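You operate a simulated robot arm through the tools that you are given. There is no shell and no other tool.

You are at the controls of a simulated robot arm. One attempt, no reset.

## Task
Stake the blue pot with the long stake and the green ring.
Fine: push the stake all the way down its hole, then fit the ring on top; it lies in the drawer with the red tab, which ends shut; leave the other stakes and ring.

The check looks at the end state, three seconds after you hand in, the way a careful person would. Anything else that was tipped, shoved, dropped, spilled or broken makes it a failure.

## Robot
A 7-joint arm with a two-finger parallel gripper, fixed in place. Base frame: the origin is at the foot of the arm, x ahead of it, y to its left, z up. Readings come in mm, rad, newtons and seconds.
Its first joint turns from -2.304 to 2.304 rad. Payload 3.91 kg.
The tool frame sits at the grasp point between the pads (the TCP): z along the fingers, y along the line on which they close. The tips reach 30 mm beyond it. The gripper opens to 110 mm. The fingers are 20 mm wide and 10 mm thick; the gripper's body (48 by 112 mm) begins 55 mm behind the TCP.
Orientation is that of the tool frame in the base frame, as [roll, pitch, yaw] about the fixed x, y, z axes, in that order (R = Rz(yaw) Ry(pitch) Rx(roll)). With the fingers straight down and closing along the base's y, the tool's x points along the base's -x, its y along +y and its z along -z.

## Interface
- The arm moves only by the tool apply_moves. Its argument "steps" is a list of rows, each an object (a shift or turn left out is 0, a gripper value left out holds the last) with "fingers": the opening, from 0 (shut) to 1 (fully open); "xyz": the shift along the base's x, y, z in mm, a list of three; "dr": the turn, a rotation vector about the base's x, y, z in rad, a list of three. In form: [{"fingers": fingers, "xyz": [dx, dy, dz], "dr": [wx, wy, wz]}, ...]. A call has 1 to 20 rows; each row shifts and turns the commanded pose from where the row before left it. Each row takes 0.2 s and may step no farther than 50 mm and 0.15 rad from the row before; otherwise, or with a gripper value out of range, the whole call is refused. A pose out of reach is approached as far as the arm can. The call stops where the force on the tool passes 40 N (or 10 N more than at its start, if that is more) or the arm is blocked; 0.2 s more then pass. The fingers move at their own pace (about 108 mm/s each) and stop on an object; they squeeze with about 30 N. The grip force told is the motor's: it shows also when the fingers shut on nothing. Time passes only in rows, and 0.2 s behind the last, so rows that do not move let the fingers close. It gives the time, the measured TCP pose, the force on the tool (base axes), the opening and the grip force at its end, in the units of the frame above (readings bear some noise), with the torque about the TCP (base axes, N m) and any sound that the robot's microphone picked up.
- Cameras (640 x 400 px; columns grow to the right, rows downward): "scene" is fixed at [400, -499.2, 1355.8]; the picture's right is [0.99, -0.17, 0.00], its down [-0.04, -0.25, -0.97] and it looks along [0.16, 0.95, -0.25] (base axes); focal length 354 px, centre (320, 200). "wrist" rides on the gripper at [72, 17, -103] in the tool frame; the picture's right is [-0.23, 0.97, 0.00], its down [-0.76, -0.18, -0.62] and it looks along [-0.61, -0.14, 0.78] (tool axes); focal length 222 px, centre (320, 200). There is no depth. A picture from a camera that has moved, and an enlarged one, comes with that camera's place and axes in the base frame and with its lens.
- get_image(camera): a new picture of that camera. The clock stands still meanwhile.
- close_up(camera, box): a new picture of the part [left, top, right, bottom] of that camera's present view, enlarged. The clock stands still meanwhile.
- job_done(): hands the job in; it is judged then, once.

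Places have to be worked out from the pictures, the camera data and where the tool is seen. Open the gripper and draw the arm clear of the work before you hand the job in, unless the task says otherwise.

The tools are called as a command line: name --argument value ..., lists and objects as JSON in quotes. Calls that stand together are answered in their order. apply_moves: Moves the arm, as the interface text tells. Its arguments: {"type":"object","properties":{"steps":{"type":"array"}},"required":["steps"]} The other tools are called the same way: get_image (camera) takes a picture; close_up (camera, box) takes an enlarged picture of a part of a camera's view; job_done () hands the job in.

At the start:

```text
t: 0.0
position: [138.3, 613.3, 1273.7]
orientation: [3.141, 0.0, 3.14]
wrist_force: [0.6, 0.1, -0.5]
moment: [0.0, -0.01, 0.0]
opening: 109.8
grip_force: 0.0
```

scene: 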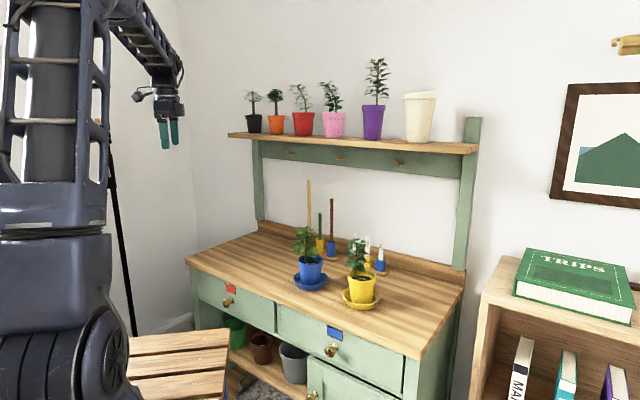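
wrist: 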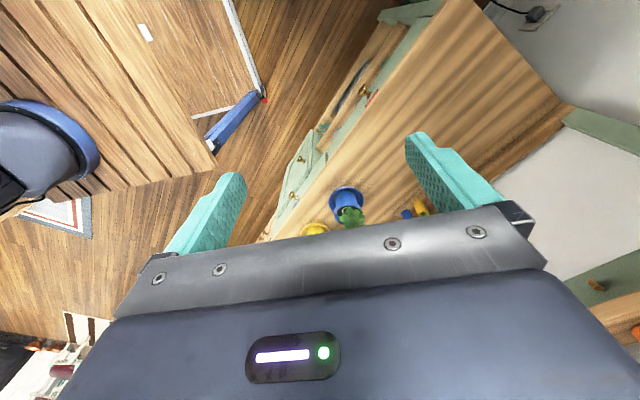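

I'll start by looking at the bench more closely: the pots, the stakes and the drawers.

close_up --camera "scene" --box '[260, 170, 420, 320]'

close_up --camera "scene" --box '[170, 220, 490, 400]'

close_up --camera "scene" --box '[280, 170, 350, 214]'

```text
2.67 times, centred on (340, 245) of scene
camera zoom: at [400.0, -499.2, 1355.8], right [0.99, -0.17, 0.0], down [-0.04, -0.25, -0.97], along [0.16, 0.95, -0.25], focal length 943 px, centre (267, 80)
```

zoom: 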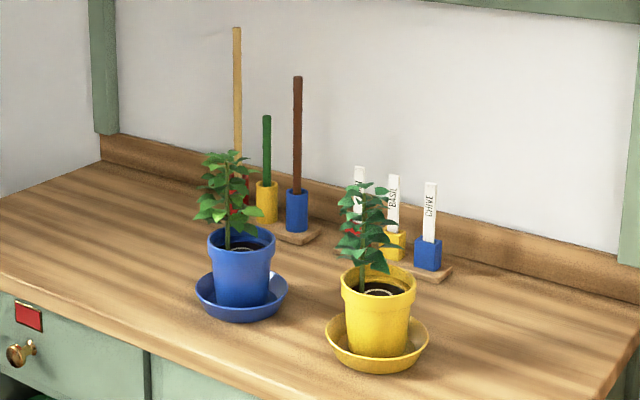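

```text
2.00 times, centred on (330, 310) of scene
camera zoom: at [400.0, -499.2, 1355.8], right [0.99, -0.17, 0.0], down [-0.04, -0.25, -0.97], along [0.16, 0.95, -0.25], focal length 707 px, centre (300, -20)
```

zoom: 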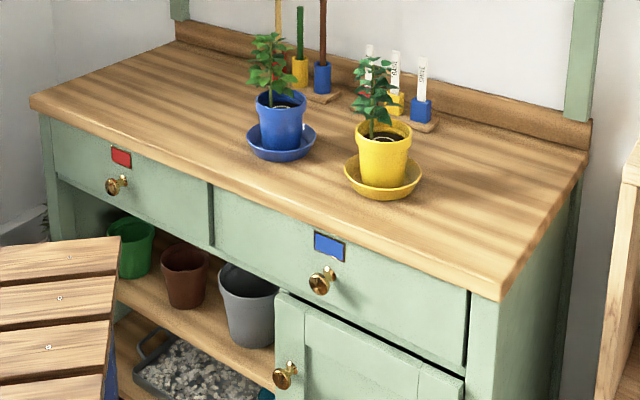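

```text
9.09 times, centred on (315, 192) of scene
camera zoom: at [400.0, -499.2, 1355.8], right [0.99, -0.17, 0.0], down [-0.04, -0.25, -0.97], along [0.16, 0.95, -0.25], focal length 3214 px, centre (366, 273)
```

zoom: 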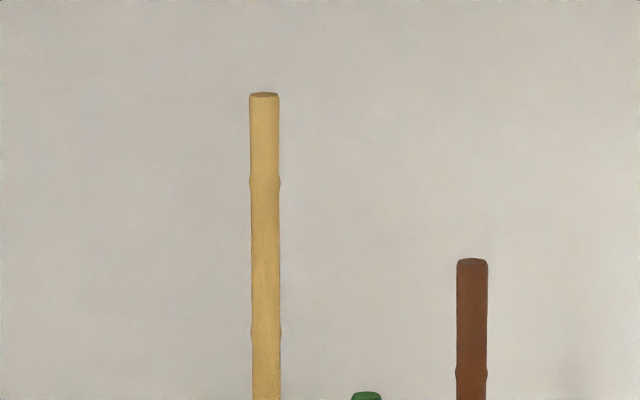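

The longest stake appears to be the tan one in the red holder, behind the blue pot. I'll zoom the wrist view to start triangulating.

close_up --camera "wrist" --box '[240, 100, 480, 250]'

close_up --camera "scene" --box '[285, 220, 345, 300]'

close_up --camera "scene" --box '[180, 220, 300, 320]'

```text
2.67 times, centred on (360, 175) of wrist
camera zoom: at [66.6, 631.6, 1376.4], right [0.23, 0.97, 0.0], down [0.76, -0.18, 0.62], along [0.61, -0.14, -0.78], focal length 592 px, centre (213, 267)
```

zoom: 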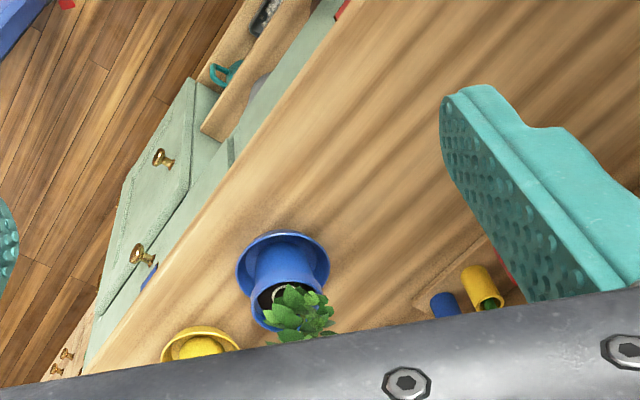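

```text
5.00 times, centred on (315, 260) of scene
camera zoom: at [400.0, -499.2, 1355.8], right [0.99, -0.17, 0.0], down [-0.04, -0.25, -0.97], along [0.16, 0.95, -0.25], focal length 1768 px, centre (345, -100)
```

zoom: 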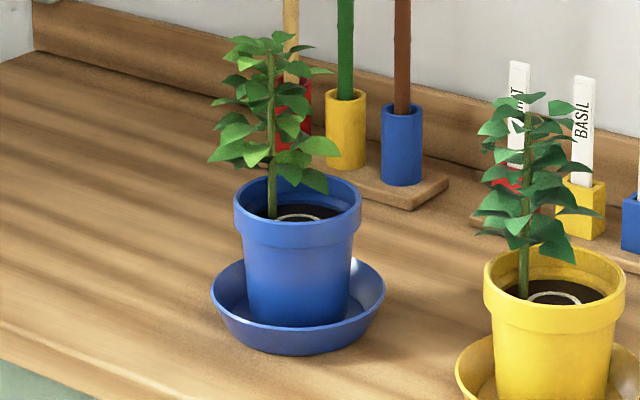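

```text
4.00 times, centred on (240, 270) of scene
camera zoom: at [400.0, -499.2, 1355.8], right [0.99, -0.17, 0.0], down [-0.04, -0.25, -0.97], along [0.16, 0.95, -0.25], focal length 1414 px, centre (640, -80)
```

zoom: 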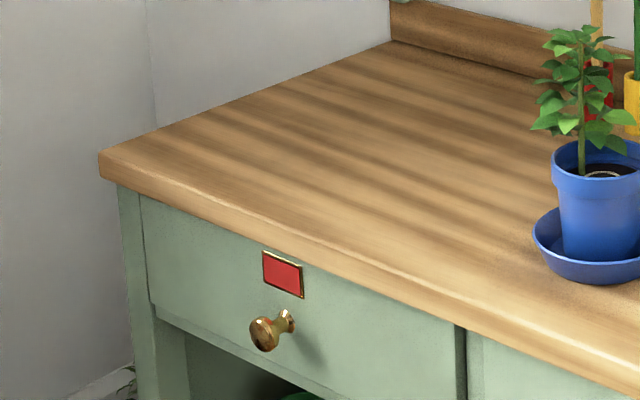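

Triangulating puts the blue pot near (557, 613) and the bench top around z≈750. The bench is yawed about 45° and faces the robot, with the stakes at the back near (595, 914). I'll move over the bench with the camera looking outward for a better view.

apply_moves --steps '[{"fingers": 1, "xyz": [41, -6.7, -10.4], "dr": [0, 0, 0.107]}, {"xyz": [41, -6.7, -10.4], "dr": [0, 0, 0.107]}, {"xyz": [41, -6.7, -10.4], "dr": [0, 0, 0.107]}, {"xyz": [41, -6.7, -10.4], "dr": [0, 0, 0.107]}, {"xyz": [41, -6.7, -10.4], "dr": [0, 0, 0.107]}, {"xyz": [41, -6.7, -10.4], "dr": [0, 0, 0.107]}, {"xyz": [40, -6.7, -10.4], "dr": [0, 0, 0.107]}]'

get_image --camera "wrist"

get_image --camera "scene"

```text
t: 1.6
position: [424.2, 567.8, 1201.9]
orientation: [3.141, 0.002, -2.389]
wrist_force: [-1.7, -1.4, 0.5]
moment: [0.0, -0.07, -0.01]
opening: 110.1
grip_force: 0.1
```

```text
taken
camera wrist: at [360.0, 530.4, 1303.9], right [-0.5, 0.87, 0.0], down [0.68, 0.39, 0.62], along [0.54, 0.31, -0.78], focal length 222 px, centre (320, 200)
```

wrist: 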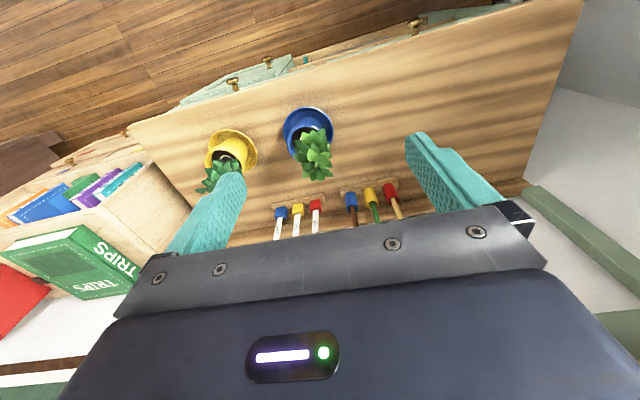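

```text
taken
```

scene: 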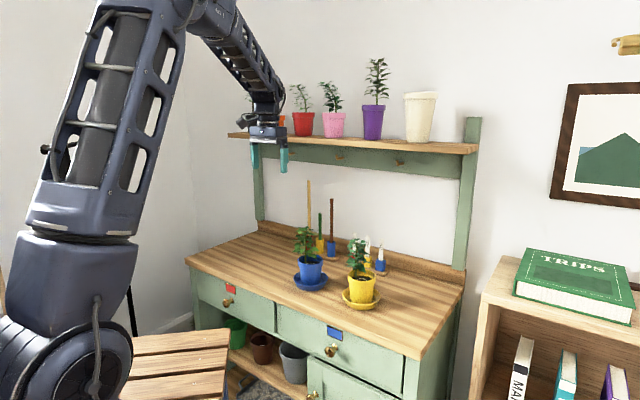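

A good overview. I'll zoom in on the pots, stakes and drawer knob.

close_up --camera "wrist" --box '[260, 95, 420, 195]'

close_up --camera "wrist" --box '[330, 150, 430, 240]'

close_up --camera "wrist" --box '[380, 0, 540, 80]'

```text
4.00 times, centred on (340, 145) of wrist
camera zoom: at [360.0, 530.4, 1303.9], right [-0.5, 0.87, 0.0], down [0.68, 0.39, 0.62], along [0.54, 0.31, -0.78], focal length 888 px, centre (240, 420)
```

zoom: 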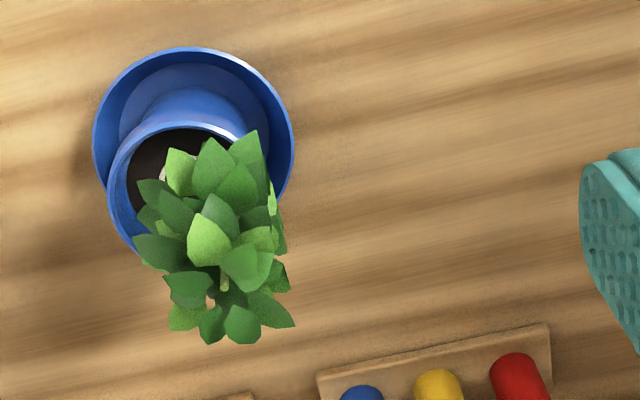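

```text
4.44 times, centred on (380, 195) of wrist
camera zoom: at [360.0, 530.4, 1303.9], right [-0.5, 0.87, 0.0], down [0.68, 0.39, 0.62], along [0.54, 0.31, -0.78], focal length 987 px, centre (53, 222)
```

zoom: 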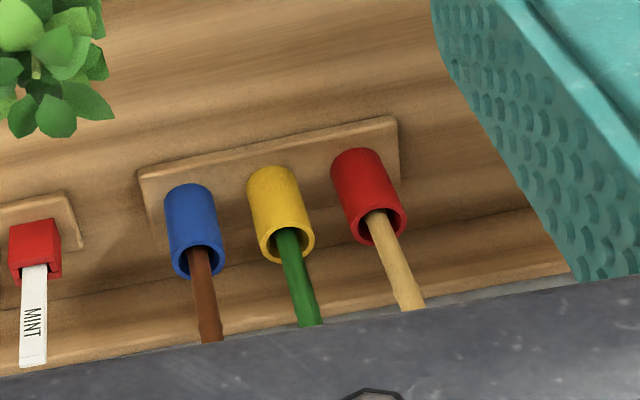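

```text
4.00 times, centred on (460, 40) of wrist
camera zoom: at [360.0, 530.4, 1303.9], right [-0.5, 0.87, 0.0], down [0.68, 0.39, 0.62], along [0.54, 0.31, -0.78], focal length 888 px, centre (-240, 840)
```

zoom: 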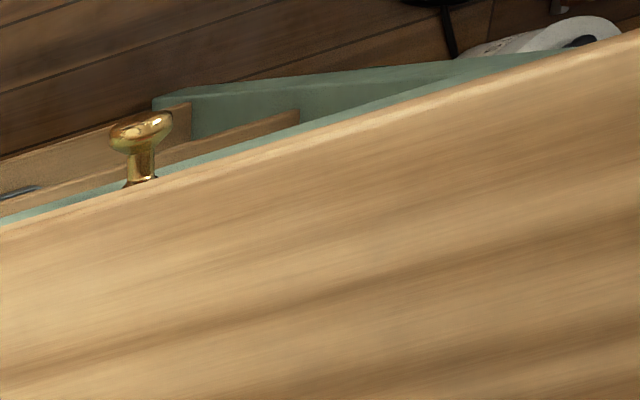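

I now have these estimates:
- Stake row runs along the −45° direction, with the red holder and tan stake at (591, 894).
- Blue pot centre at (556, 610), rim z≈853.
- Red-tab knob at (255, 715, 662).

Next I'll zoom further on the pot interior to find the hole.

close_up --camera "wrist" --box '[280, 105, 340, 145]'

close_up --camera "scene" --box '[290, 225, 330, 275]'

```text
10.00 times, centred on (310, 125) of wrist
camera zoom: at [360.0, 530.4, 1303.9], right [-0.5, 0.87, 0.0], down [0.68, 0.39, 0.62], along [0.54, 0.31, -0.78], focal length 2221 px, centre (420, 950)
```

zoom: 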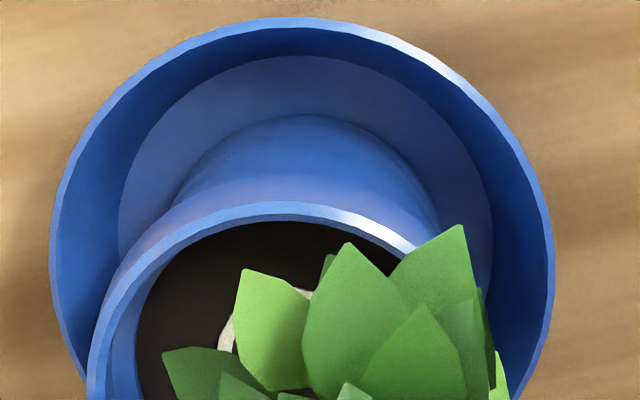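

```text
8.00 times, centred on (310, 250) of scene
camera zoom: at [400.0, -499.2, 1355.8], right [0.99, -0.17, 0.0], down [-0.04, -0.25, -0.97], along [0.16, 0.95, -0.25], focal length 2828 px, centre (400, -200)
```

zoom: 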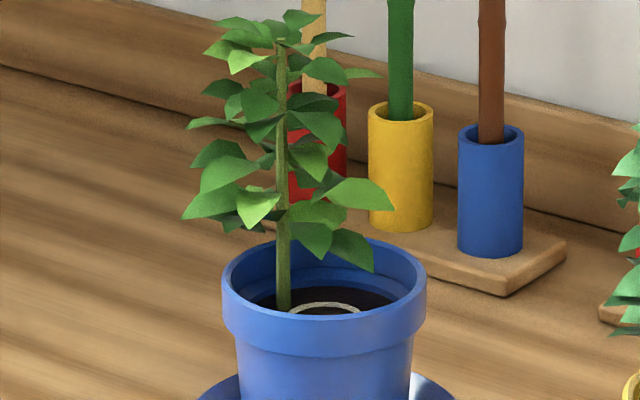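

The hole's collar sits roughly at the pot centre, but leaves hide most of it. I'll tilt the tool 45° and lower it in front of the pot so the camera can see under the leaves.

apply_moves --steps '[{"xyz": [2, -8.4, -27.4], "dr": [0, 0, 0.148]}, {"xyz": [2, -8.4, -27.4], "dr": [0, 0, 0.148]}, {"xyz": [2, -8.4, -27.4], "dr": [0.1133, -0.0654, 0]}, {"xyz": [2, -8.4, -27.4], "dr": [0.1133, -0.0654, 0]}, {"xyz": [2, -8.4, -27.4], "dr": [0.1133, -0.0654, 0]}, {"xyz": [2, -8.4, -27.4], "dr": [0.1133, -0.0654, 0]}, {"xyz": [2, -8.4, -27.4], "dr": [0.1133, -0.0654, 0]}, {"xyz": [2, -8.4, -27.4], "dr": [0.1133, -0.0654, 0]}]'

get_image --camera "wrist"

get_image --camera "scene"

```text
t: 3.4
position: [447.7, 496.2, 981.7]
orientation: [3.14, 0.785, -2.112]
wrist_force: [-6.3, 4.0, -0.1]
moment: [-0.23, -0.38, -0.46]
opening: 110.1
grip_force: 0.0
```

```text
taken
camera wrist: at [370.4, 398.1, 1003.0], right [-0.75, 0.64, 0.16], down [0.2, -0.01, 0.98], along [0.63, 0.77, -0.12], focal length 222 px, centre (320, 200)
```

wrist: 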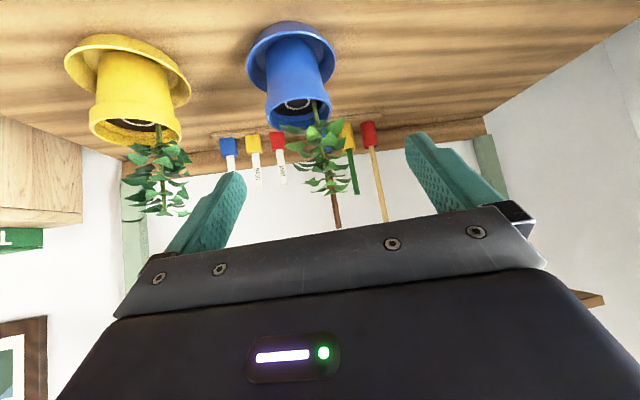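

```text
taken
```

scene: 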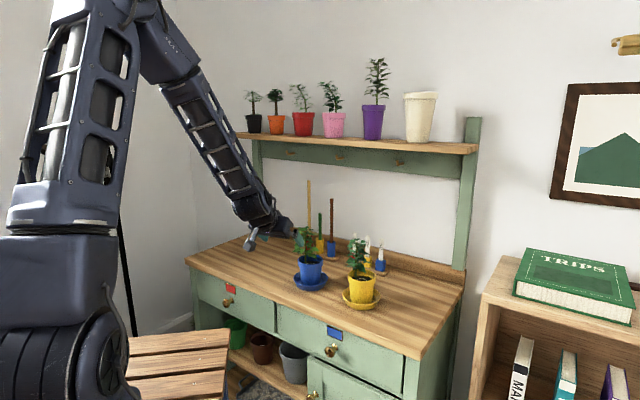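

The view under the leaves works: I can see the hole's collar in the blue pot. I'll let the arm settle for one row, then zoom.

apply_moves --steps '[{"xyz": [0, 0, 0]}, {"xyz": [0, 0, 0]}]'

close_up --camera "wrist" --box '[270, 70, 350, 130]'

close_up --camera "wrist" --box '[310, 110, 400, 170]'

```text
t: 4.0
position: [440.1, 499.7, 982.2]
orientation: [3.138, 0.786, -2.097]
wrist_force: [-0.4, -0.2, -1.0]
moment: [0.0, -0.02, -0.02]
opening: 110.2
grip_force: 0.1
```

```text
6.67 times, centred on (310, 100) of wrist
camera zoom: at [363.6, 401.7, 1003.1], right [-0.76, 0.63, 0.16], down [0.2, 0.0, 0.98], along [0.61, 0.78, -0.12], focal length 1481 px, centre (387, 867)
```

zoom: 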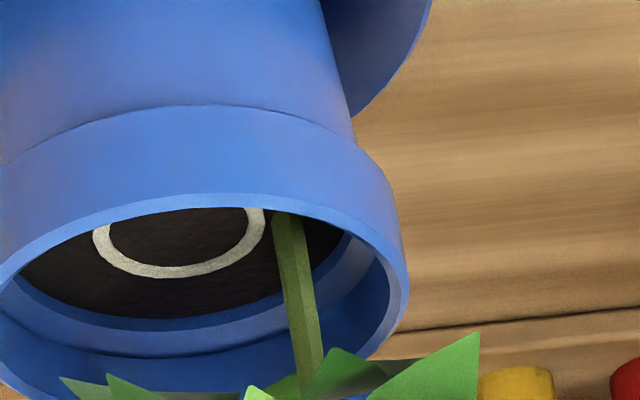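

```text
6.67 times, centred on (355, 140) of wrist
camera zoom: at [363.6, 401.7, 1003.1], right [-0.76, 0.63, 0.16], down [0.2, 0.0, 0.98], along [0.61, 0.78, -0.12], focal length 1481 px, centre (87, 600)
```

zoom: 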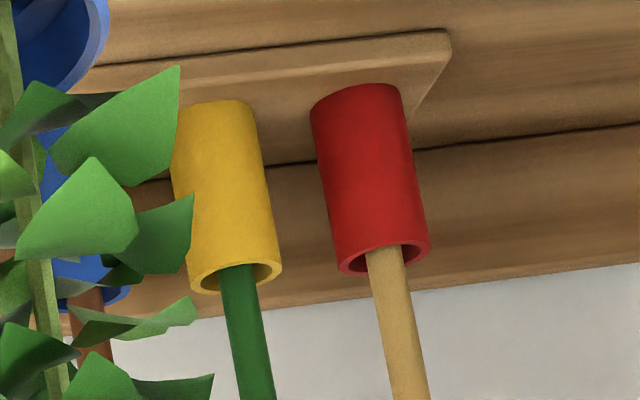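

The arm has settled. I'll zoom further into the pot to see what the hole inside the white collar looks like, and check the yellow pot for comparison.

close_up --camera "wrist" --box '[280, 94, 316, 116]'

close_up --camera "wrist" --box '[90, 100, 190, 160]'

close_up --camera "wrist" --box '[350, 170, 420, 230]'

```text
16.00 times, centred on (298, 105) of wrist
camera zoom: at [363.6, 401.7, 1003.1], right [-0.76, 0.63, 0.16], down [0.2, 0.0, 0.98], along [0.61, 0.78, -0.12], focal length 3554 px, centre (672, 1720)
```

zoom: 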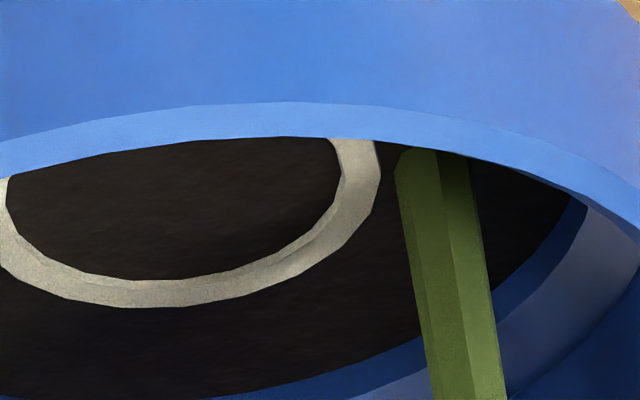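

```text
6.40 times, centred on (140, 130) of wrist
camera zoom: at [363.6, 401.7, 1003.1], right [-0.76, 0.63, 0.16], down [0.2, 0.0, 0.98], along [0.61, 0.78, -0.12], focal length 1422 px, centre (1472, 648)
```

zoom: 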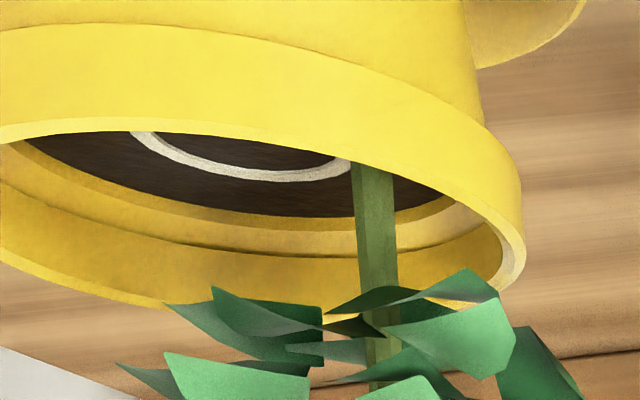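

```text
6.67 times, centred on (385, 200) of wrist
camera zoom: at [363.6, 401.7, 1003.1], right [-0.76, 0.63, 0.16], down [0.2, 0.0, 0.98], along [0.61, 0.78, -0.12], focal length 1481 px, centre (-113, 200)
```

zoom: 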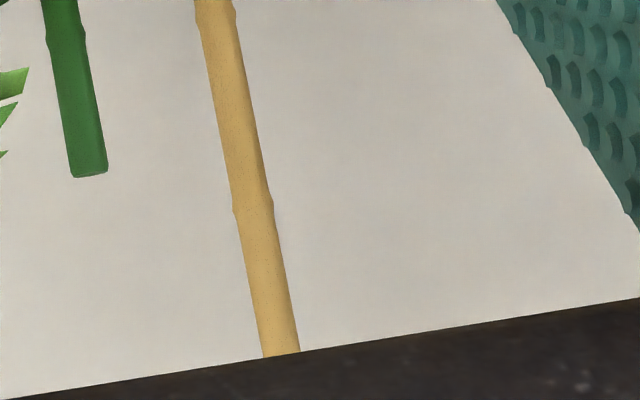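

The stem base is about 20 mm to the left of the collar, along the bench. To see straight into the hole I'll go up and look from the side away from the plant.

apply_moves --steps '[{"xyz": [0, 0, 25], "dr": [-0.1133, 0.0658, 0]}, {"xyz": [0, 0, 25], "dr": [-0.1133, 0.0658, 0]}, {"xyz": [10, 5, 25], "dr": [-0.1133, 0.0658, 0]}, {"xyz": [20, 10, 25], "dr": [-0.1133, 0.0658, 0]}, {"xyz": [20, 10, 25], "dr": [-0.1133, 0.0658, 0]}, {"xyz": [27, 15, 25], "dr": [-0.1133, 0.0658, 0]}, {"xyz": [30, 16, -20], "dr": [0, 0, 0.117]}, {"xyz": [30, 16, -20], "dr": [0, 0, 0.117]}, {"xyz": [30, 16, -20]}, {"xyz": [30, 16, -15]}, {"xyz": [0, 0, 0]}, {"xyz": [0, 0, 0]}]'

get_image --camera "wrist"

```text
t: 6.6
position: [636.4, 604.4, 1057.5]
orientation: [3.141, -0.002, -1.861]
wrist_force: [0.1, 0.6, 0.1]
moment: [-0.01, -0.02, -0.02]
opening: 110.0
grip_force: 0.0
```

```text
taken
camera wrist: at [601.1, 540.6, 1160.3], right [-0.87, 0.5, 0.0], down [0.39, 0.68, 0.62], along [0.31, 0.54, -0.78], focal length 222 px, centre (320, 200)
```

wrist: 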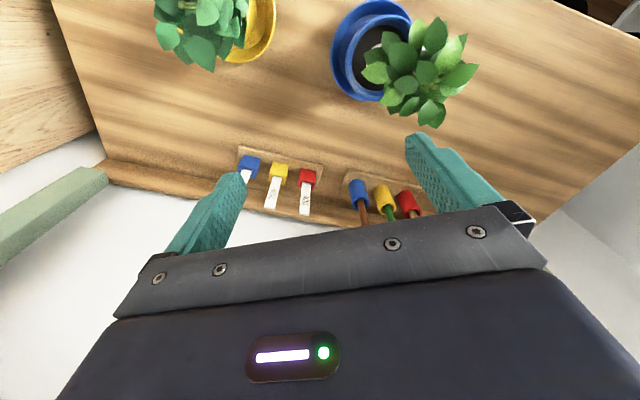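

The pot interior is partly visible from here, so I'll zoom on it.

close_up --camera "wrist" --box '[325, 0, 421, 110]'

close_up --camera "wrist" --box '[345, 20, 405, 60]'

close_up --camera "wrist" --box '[340, 170, 430, 230]'

```text
3.64 times, centred on (373, 55) of wrist
camera zoom: at [601.1, 540.6, 1160.3], right [-0.87, 0.5, 0.0], down [0.39, 0.68, 0.62], along [0.31, 0.54, -0.78], focal length 808 px, centre (127, 727)
```

zoom: 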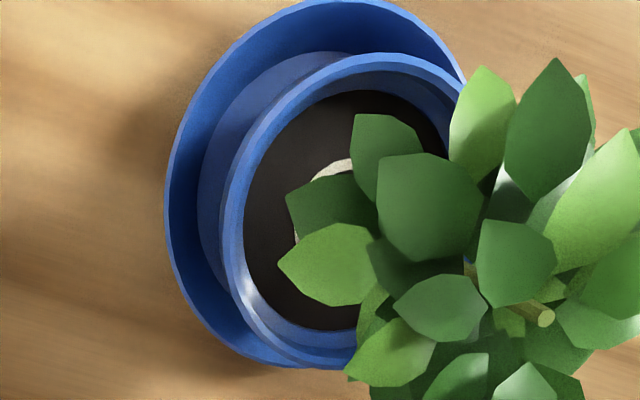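

```text
10.00 times, centred on (375, 40) of wrist
camera zoom: at [601.1, 540.6, 1160.3], right [-0.87, 0.5, 0.0], down [0.39, 0.68, 0.62], along [0.31, 0.54, -0.78], focal length 2221 px, centre (-230, 1800)
```

zoom: 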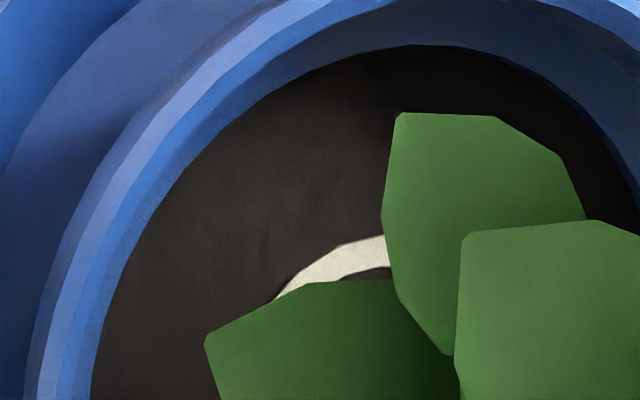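

```text
6.67 times, centred on (385, 200) of wrist
camera zoom: at [601.1, 540.6, 1160.3], right [-0.87, 0.5, 0.0], down [0.39, 0.68, 0.62], along [0.31, 0.54, -0.78], focal length 1481 px, centre (-113, 200)
```

zoom: 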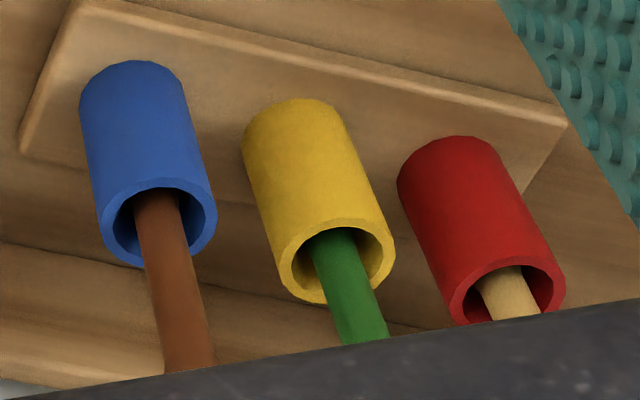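

The hole is consistently near (553.5, 607, 838). Leaves overhang it, so the stake must come down from above while held near its top. Next I'll go to a pre-grasp pose in front of the tan stake, tool tilted about 65° and pointing at azimuth 55°, staying under the shelf level.

apply_moves --steps '[{"xyz": [-10.4, 17.5, 6], "dr": [0, 0, -0.107]}, {"xyz": [-10.4, 17.5, 6], "dr": [0, 0, -0.107]}, {"xyz": [-10.4, 17.5, 6], "dr": [0, 0, -0.107]}, {"xyz": [-10.4, 17.5, 6], "dr": [0.1162, -0.0813, 0]}, {"xyz": [-10.4, 17.5, 6], "dr": [0.1162, -0.0813, 0]}, {"xyz": [-10.4, 17.5, 0], "dr": [0.1162, -0.0813, 0]}, {"xyz": [-10.4, 17.5, -10], "dr": [0.1162, -0.0813, 0]}, {"xyz": [-10.4, 17.5, -10], "dr": [0.1162, -0.0813, 0]}, {"xyz": [-10.4, 17.5, -12], "dr": [0.1162, -0.0813, 0]}, {"xyz": [-10.4, 17.5, -15], "dr": [0.1162, -0.0813, 0]}, {"xyz": [-10.4, 17.5, -15], "dr": [0.1162, -0.0813, 0]}, {"xyz": [0, 0, 0]}, {"xyz": [0, 0, 0]}]'

get_image --camera "wrist"

get_image --camera "scene"

```text
t: 9.4
position: [524.1, 798.2, 1025.4]
orientation: [3.132, 1.135, -2.189]
wrist_force: [-0.5, 0.0, -0.9]
moment: [0.04, -0.02, 0.02]
opening: 110.2
grip_force: 0.1
```

```text
taken
camera wrist: at [438.8, 705.3, 1002.6], right [-0.74, 0.64, 0.21], down [0.01, -0.3, 0.95], along [0.67, 0.71, 0.22], focal length 222 px, centre (320, 200)
```

wrist: 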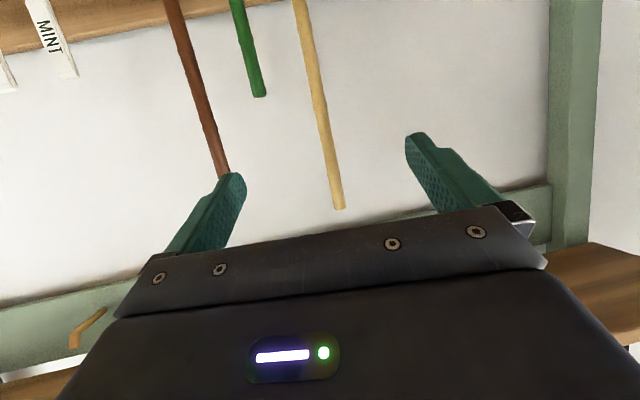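

```text
taken
```

scene: 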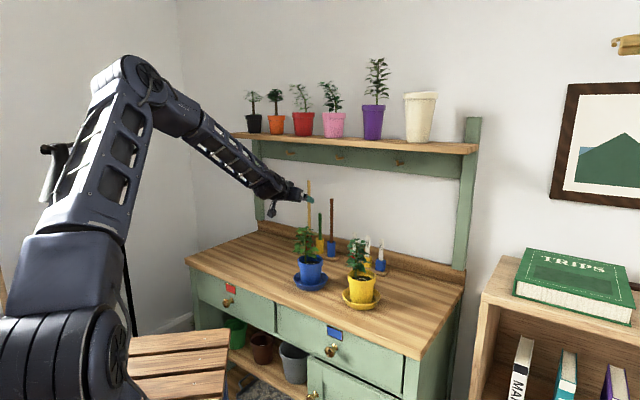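

The stake top measures at about (591, 894, 1072), and the stake is vertical and centred between the fingers. I'll advance 116 mm along the approach direction with the fingers open.

apply_moves --steps '[{"xyz": [16.6, 24, 0]}, {"xyz": [16.6, 24, 0]}, {"xyz": [16.6, 24, 0]}, {"xyz": [16.8, 23.8, 0]}, {"xyz": [0, 0, 0]}, {"xyz": [0, 0, 0]}]'

get_image --camera "wrist"

close_up --camera "scene" --box '[240, 110, 400, 260]'

```text
t: 10.8
position: [589.8, 892.9, 1024.9]
orientation: [3.134, 1.132, -2.186]
wrist_force: [0.7, -0.4, 0.7]
moment: [0.01, -0.01, -0.04]
opening: 110.1
grip_force: 0.1
```

```text
taken
camera wrist: at [505.4, 800.7, 1002.1], right [-0.74, 0.64, 0.21], down [0.01, -0.3, 0.95], along [0.67, 0.71, 0.22], focal length 222 px, centre (320, 200)
```

wrist: 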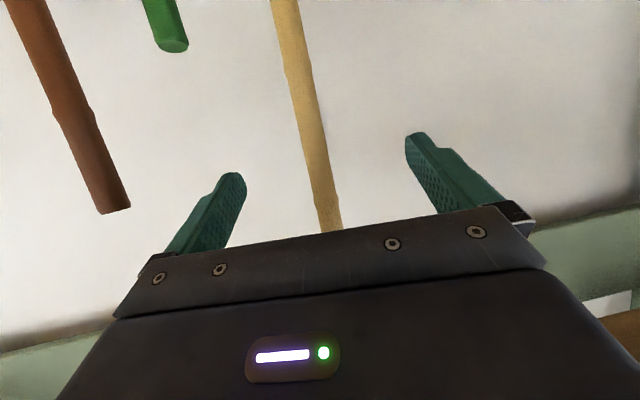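

```text
2.67 times, centred on (320, 185) of scene
camera zoom: at [400.0, -499.2, 1355.8], right [0.99, -0.17, 0.0], down [-0.04, -0.25, -0.97], along [0.16, 0.95, -0.25], focal length 943 px, centre (320, 240)
```

zoom: 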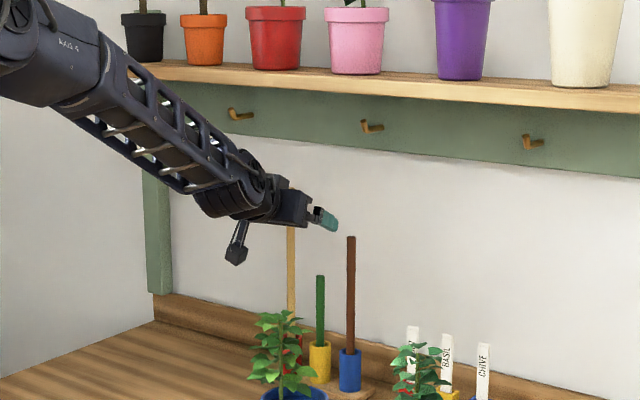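

The reach is good and the stake is centred between the pads. I'll close the fingers on it.

apply_moves --steps '[{"fingers": 0}, {"fingers": 0}, {"fingers": 0}, {"fingers": 0}, {"fingers": 0}]'

get_image --camera "wrist"

close_up --camera "scene" --box '[270, 170, 350, 270]'

```text
t: 12.0
position: [589.7, 892.8, 1025.5]
orientation: [3.132, 1.136, -2.188]
wrist_force: [-0.7, 0.8, -0.1]
moment: [-0.05, -0.06, 0.02]
opening: 11.4
grip_force: 30.2
```

```text
taken
camera wrist: at [505.4, 800.6, 1002.2], right [-0.74, 0.64, 0.21], down [0.01, -0.3, 0.95], along [0.67, 0.71, 0.22], focal length 222 px, centre (320, 200)
```

wrist: 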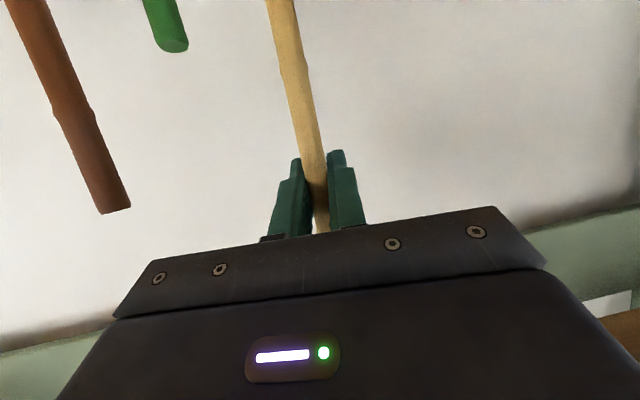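

```text
4.00 times, centred on (310, 220) of scene
camera zoom: at [400.0, -499.2, 1355.8], right [0.99, -0.17, 0.0], down [-0.04, -0.25, -0.97], along [0.16, 0.95, -0.25], focal length 1414 px, centre (360, 120)
```

zoom: 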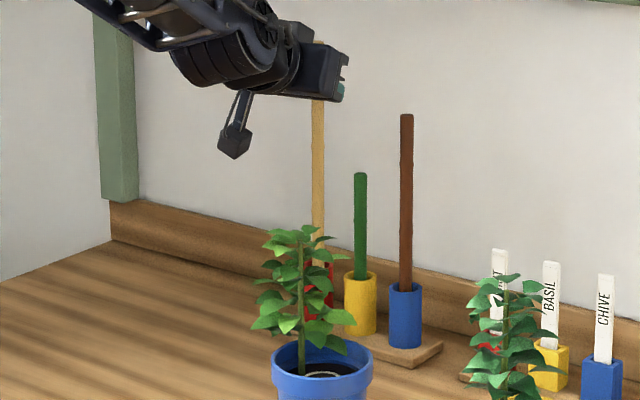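

Gripped (11.4 mm opening, 30 N). I'll lift straight up 75 mm, keeping the top below the shelf, and check.

apply_moves --steps '[{"xyz": [0, 0, 15]}, {"xyz": [0, 0, 20]}, {"xyz": [0, 0, 20]}, {"xyz": [0, 0, 20]}, {"xyz": [0, 0, 0]}, {"xyz": [0, 0, 0]}]'

close_up --camera "scene" --box '[270, 130, 350, 270]'

get_image --camera "wrist"

```text
t: 13.4
position: [589.7, 893.1, 1100.0]
orientation: [3.132, 1.134, -2.189]
wrist_force: [-0.7, 0.4, 0.0]
moment: [0.07, 0.06, 0.04]
opening: 11.1
grip_force: 30.1
```

```text
2.86 times, centred on (310, 200) of scene
camera zoom: at [400.0, -499.2, 1355.8], right [0.99, -0.17, 0.0], down [-0.04, -0.25, -0.97], along [0.16, 0.95, -0.25], focal length 1010 px, centre (349, 200)
```

zoom: 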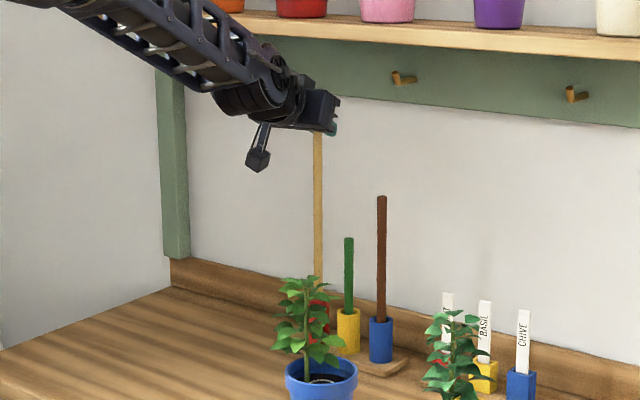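

```text
taken
camera wrist: at [505.4, 800.3, 1077.2], right [-0.74, 0.64, 0.21], down [0.01, -0.3, 0.95], along [0.67, 0.71, 0.22], focal length 222 px, centre (320, 200)
```

wrist: 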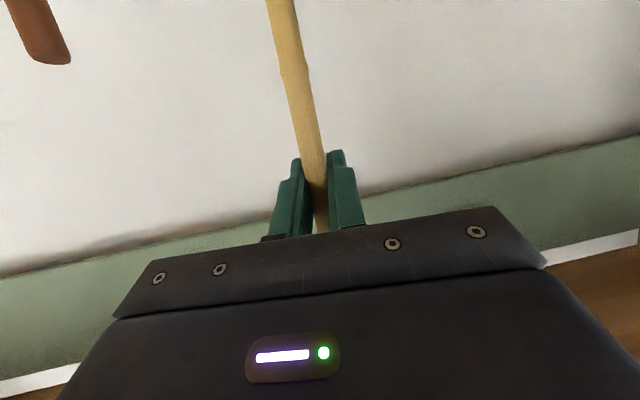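

I'll zoom on the red holder to see whether the stake's bottom end is clear yet.

close_up --camera "scene" --box '[290, 220, 330, 260]'

close_up --camera "scene" --box '[280, 130, 340, 190]'

```text
10.00 times, centred on (310, 240) of scene
camera zoom: at [400.0, -499.2, 1355.8], right [0.99, -0.17, 0.0], down [-0.04, -0.25, -0.97], along [0.16, 0.95, -0.25], focal length 3535 px, centre (420, -200)
```

zoom: 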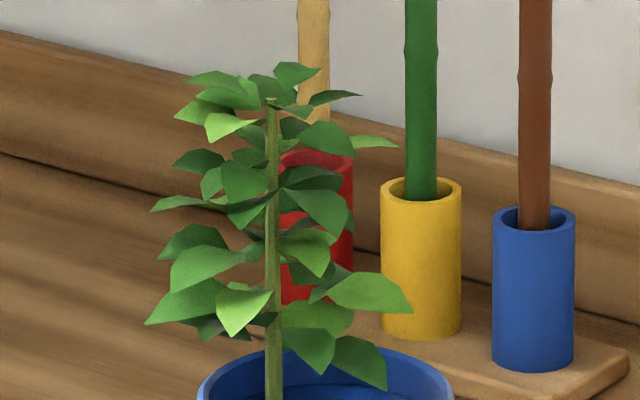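

```text
6.67 times, centred on (310, 160) of scene
camera zoom: at [400.0, -499.2, 1355.8], right [0.99, -0.17, 0.0], down [-0.04, -0.25, -0.97], along [0.16, 0.95, -0.25], focal length 2357 px, centre (387, 467)
```

zoom: 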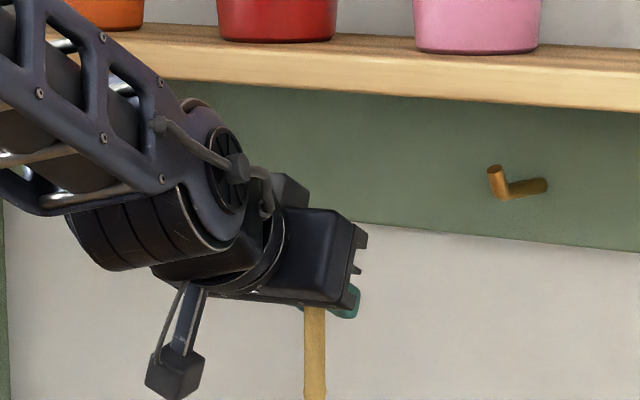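

close_up --camera "scene" --box '[302, 224, 318, 240]'

```text
16.00 times, centred on (310, 232) of scene
camera zoom: at [400.0, -499.2, 1355.8], right [0.99, -0.17, 0.0], down [-0.04, -0.25, -0.97], along [0.16, 0.95, -0.25], focal length 5656 px, centre (480, -312)
```

zoom: 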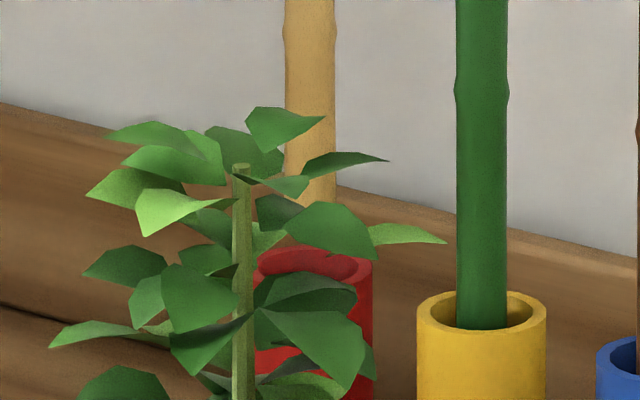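

The holder's interior is visible and empty behind the leaf, so the stake's bottom is clear at z≈845–853. I'll lift slightly more, pull out from under the shelf toward the robot, then raise above plant height.

apply_moves --steps '[{"xyz": [0, 0, 10]}, {"xyz": [-18.3, -26.3, 0]}, {"xyz": [-18.3, -26.3, 0]}, {"xyz": [-18.3, -26.3, 0]}, {"xyz": [-18.3, -26.3, 0]}, {"xyz": [-18.2, -26.2, 0]}, {"xyz": [0, 0, 30]}, {"xyz": [0, 0, 35]}, {"xyz": [0, 0, 35]}, {"xyz": [0, 0, 30]}, {"xyz": [0, 0, 0]}, {"xyz": [0, 0, 0]}]'

get_image --camera "scene"

get_image --camera "wrist"

```text
t: 16.0
position: [498.5, 761.9, 1239.7]
orientation: [3.134, 1.135, -2.188]
wrist_force: [-0.9, 0.3, -0.1]
moment: [0.02, 0.02, -0.05]
opening: 11.6
grip_force: 29.9
```

```text
taken
```

scene: 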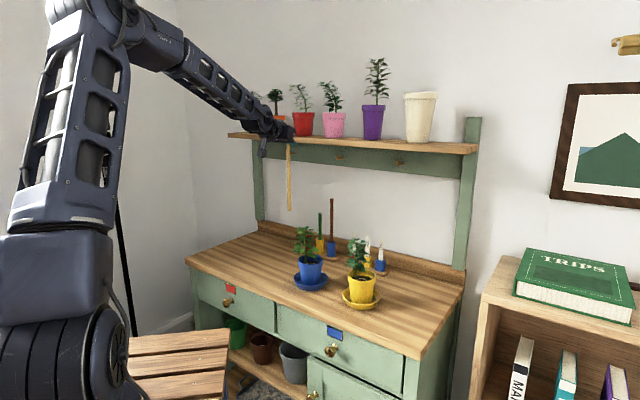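

```text
taken
camera wrist: at [413.8, 669.6, 1216.8], right [-0.74, 0.64, 0.21], down [0.01, -0.3, 0.95], along [0.67, 0.71, 0.22], focal length 222 px, centre (320, 200)
```

wrist: 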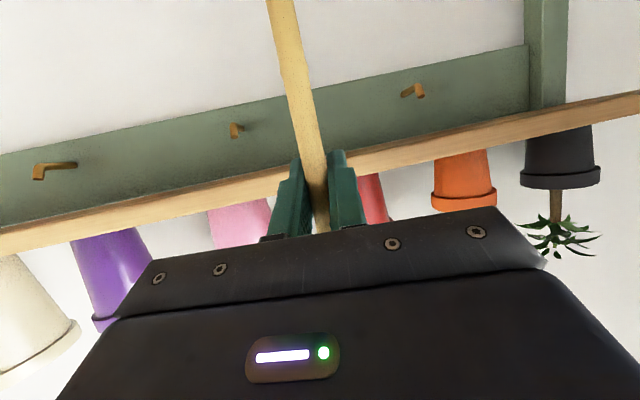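

The stake is clear of the rack. I'll zoom on it in the scene view to find its bottom end and check it is vertical.

close_up --camera "scene" --box '[264, 192, 314, 224]'

close_up --camera "scene" --box '[264, 130, 344, 220]'

```text
12.50 times, centred on (289, 208) of scene
camera zoom: at [400.0, -499.2, 1355.8], right [0.99, -0.17, 0.0], down [-0.04, -0.25, -0.97], along [0.16, 0.95, -0.25], focal length 4419 px, centre (708, 100)
```

zoom: 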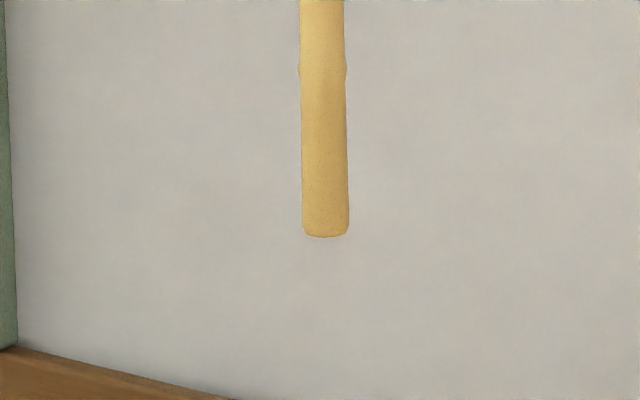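

```text
4.44 times, centred on (304, 175) of scene
camera zoom: at [400.0, -499.2, 1355.8], right [0.99, -0.17, 0.0], down [-0.04, -0.25, -0.97], along [0.16, 0.95, -0.25], focal length 1571 px, centre (391, 311)
```

zoom: 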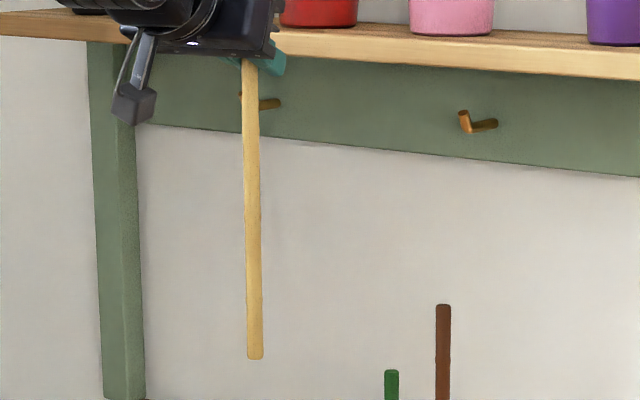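

Bottom end is 250 mm below the TCP and the stake is vertical. Its length is about 297 mm, and the scene calibration agrees to within about 1 mm. I'll move over the hole with the bottom above the plant.

apply_moves --steps '[{"xyz": [0, 0, 20]}, {"xyz": [13.7, -38.8, 0]}, {"xyz": [13.7, -38.8, 0]}, {"xyz": [13.7, -38.8, 0]}, {"xyz": [13.7, -38.8, 0]}, {"xyz": [0, 0, 0]}, {"xyz": [0, 0, 0]}, {"xyz": [0, 0, 0]}]'

get_image --camera "wrist"

close_up --camera "scene" --box '[260, 120, 360, 300]'

close_up --camera "scene" --box '[285, 195, 335, 275]'

```text
t: 17.8
position: [551.8, 607.8, 1260.6]
orientation: [3.133, 1.134, -2.188]
wrist_force: [0.9, -0.5, -0.7]
moment: [0.02, 0.03, 0.03]
opening: 11.7
grip_force: 30.1
```

```text
taken
camera wrist: at [468.5, 514.9, 1237.3], right [-0.74, 0.64, 0.21], down [0.01, -0.3, 0.95], along [0.67, 0.71, 0.22], focal length 222 px, centre (320, 200)
```

wrist: 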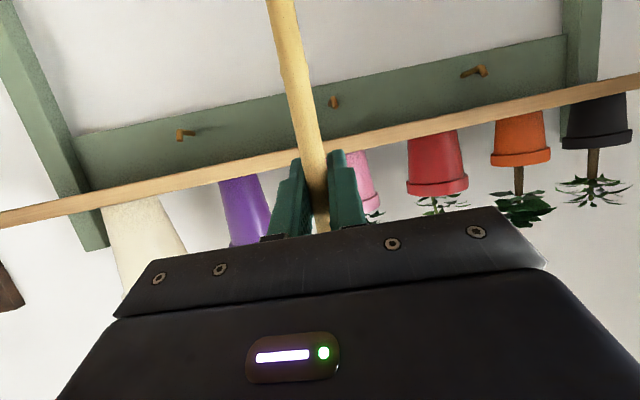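

```text
2.22 times, centred on (310, 210) of scene
camera zoom: at [400.0, -499.2, 1355.8], right [0.99, -0.17, 0.0], down [-0.04, -0.25, -0.97], along [0.16, 0.95, -0.25], focal length 786 px, centre (342, 178)
```

zoom: 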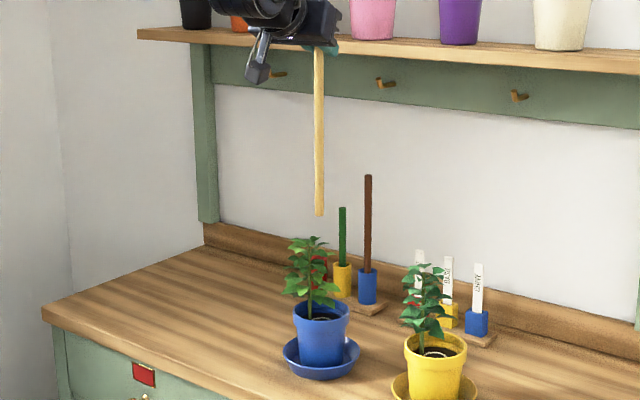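

```text
5.00 times, centred on (310, 235) of scene
camera zoom: at [400.0, -499.2, 1355.8], right [0.99, -0.17, 0.0], down [-0.04, -0.25, -0.97], along [0.16, 0.95, -0.25], focal length 1768 px, centre (370, 25)
```

zoom: 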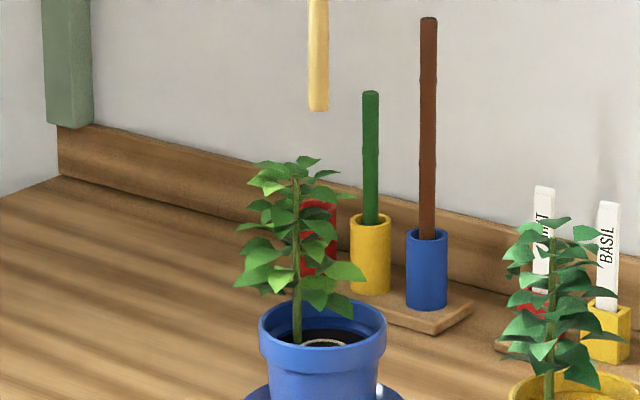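

The stake is roughly over the hole. I'll zoom in on the hole's collar and on the stake's bottom to align them in the same camera.

close_up --camera "scene" --box '[294, 252, 326, 272]'

close_up --camera "scene" --box '[294, 202, 326, 222]'

```text
16.00 times, centred on (310, 262) of scene
camera zoom: at [400.0, -499.2, 1355.8], right [0.99, -0.17, 0.0], down [-0.04, -0.25, -0.97], along [0.16, 0.95, -0.25], focal length 5656 px, centre (480, -792)
```

zoom: 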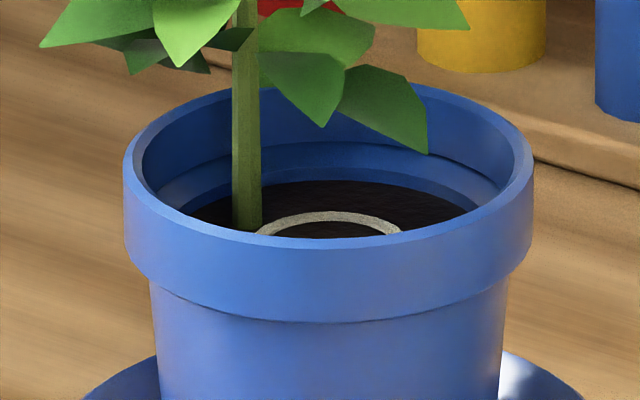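

```text
16.00 times, centred on (310, 212) of scene
camera zoom: at [400.0, -499.2, 1355.8], right [0.99, -0.17, 0.0], down [-0.04, -0.25, -0.97], along [0.16, 0.95, -0.25], focal length 5656 px, centre (480, 8)
```

zoom: 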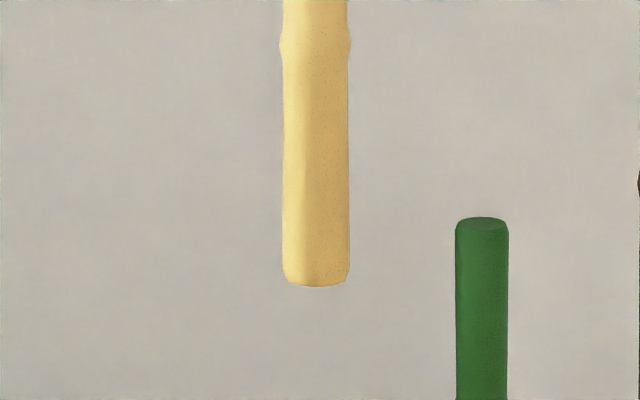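

The stake and the hole collar line up to within about 2 mm in the scene view, and the top-down estimates agree. I'll descend in stages, watching the force as the tip passes the leaves.

apply_moves --steps '[{"xyz": [0, 0, -15]}, {"xyz": [0, 0, -15]}, {"xyz": [0, 0, -15]}, {"xyz": [0, 0, -15]}, {"xyz": [0, 0, -15]}, {"xyz": [0, 0, 0]}, {"xyz": [0, 0, 0]}]'

close_up --camera "scene" --box '[285, 205, 335, 285]'

```text
t: 19.4
position: [551.6, 605.7, 1184.5]
orientation: [3.135, 1.134, -2.188]
wrist_force: [-0.1, 0.5, -1.0]
moment: [0.0, 0.05, 0.02]
opening: 12.0
grip_force: 29.7
```

```text
5.00 times, centred on (310, 245) of scene
camera zoom: at [400.0, -499.2, 1355.8], right [0.99, -0.17, 0.0], down [-0.04, -0.25, -0.97], along [0.16, 0.95, -0.25], focal length 1768 px, centre (370, -25)
```

zoom: 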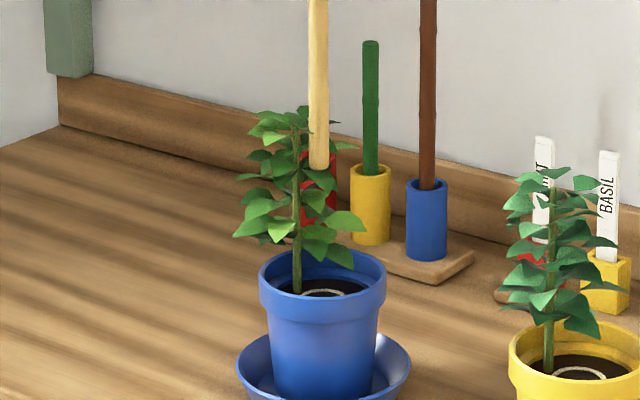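

No contact yet, and the pot and plant are undisturbed. I'll lower until the tip is just above the soil.

apply_moves --steps '[{"xyz": [0, 0, -15]}, {"xyz": [0, 0, -15]}, {"xyz": [0, 0, -15]}, {"xyz": [0, 0, -15]}, {"xyz": [0, 0, -15]}, {"xyz": [0, 0, 0]}, {"xyz": [0, 0, 0]}]'

close_up --camera "scene" --box '[285, 215, 335, 295]'

close_up --camera "scene" --box '[294, 244, 326, 272]'

get_image --camera "wrist"

```text
t: 21.0
position: [552.3, 606.6, 1110.1]
orientation: [3.134, 1.134, -2.188]
wrist_force: [0.1, -0.5, -2.0]
moment: [0.04, -0.01, -0.01]
opening: 11.8
grip_force: 29.4
```

```text
5.00 times, centred on (310, 255) of scene
camera zoom: at [400.0, -499.2, 1355.8], right [0.99, -0.17, 0.0], down [-0.04, -0.25, -0.97], along [0.16, 0.95, -0.25], focal length 1768 px, centre (370, -75)
```

zoom: 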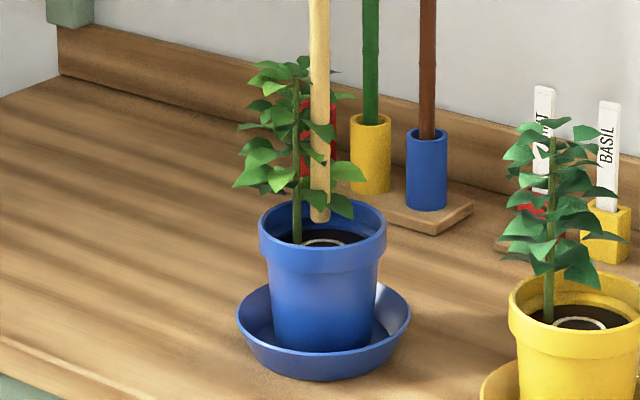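

```text
14.29 times, centred on (310, 258) of scene
camera zoom: at [400.0, -499.2, 1355.8], right [0.99, -0.17, 0.0], down [-0.04, -0.25, -0.97], along [0.16, 0.95, -0.25], focal length 5050 px, centre (463, -629)
```

zoom: 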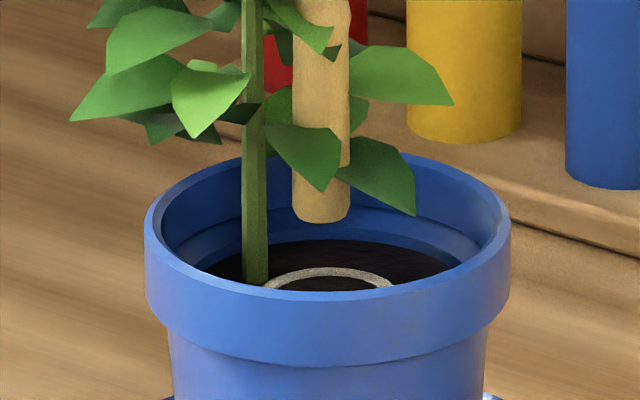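

```text
taken
camera wrist: at [468.6, 513.9, 1087.7], right [-0.74, 0.64, 0.21], down [0.01, -0.3, 0.95], along [0.67, 0.71, 0.22], focal length 222 px, centre (320, 200)
```

wrist: 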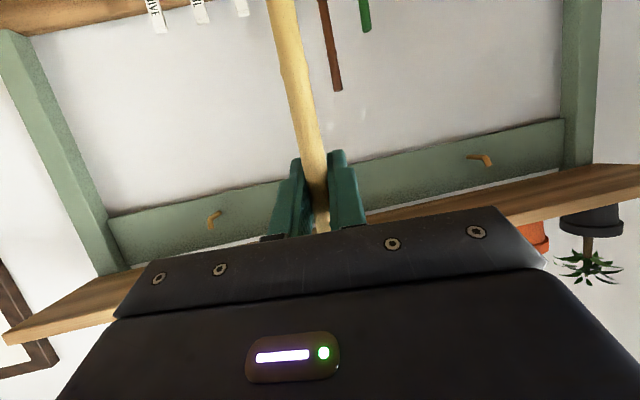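

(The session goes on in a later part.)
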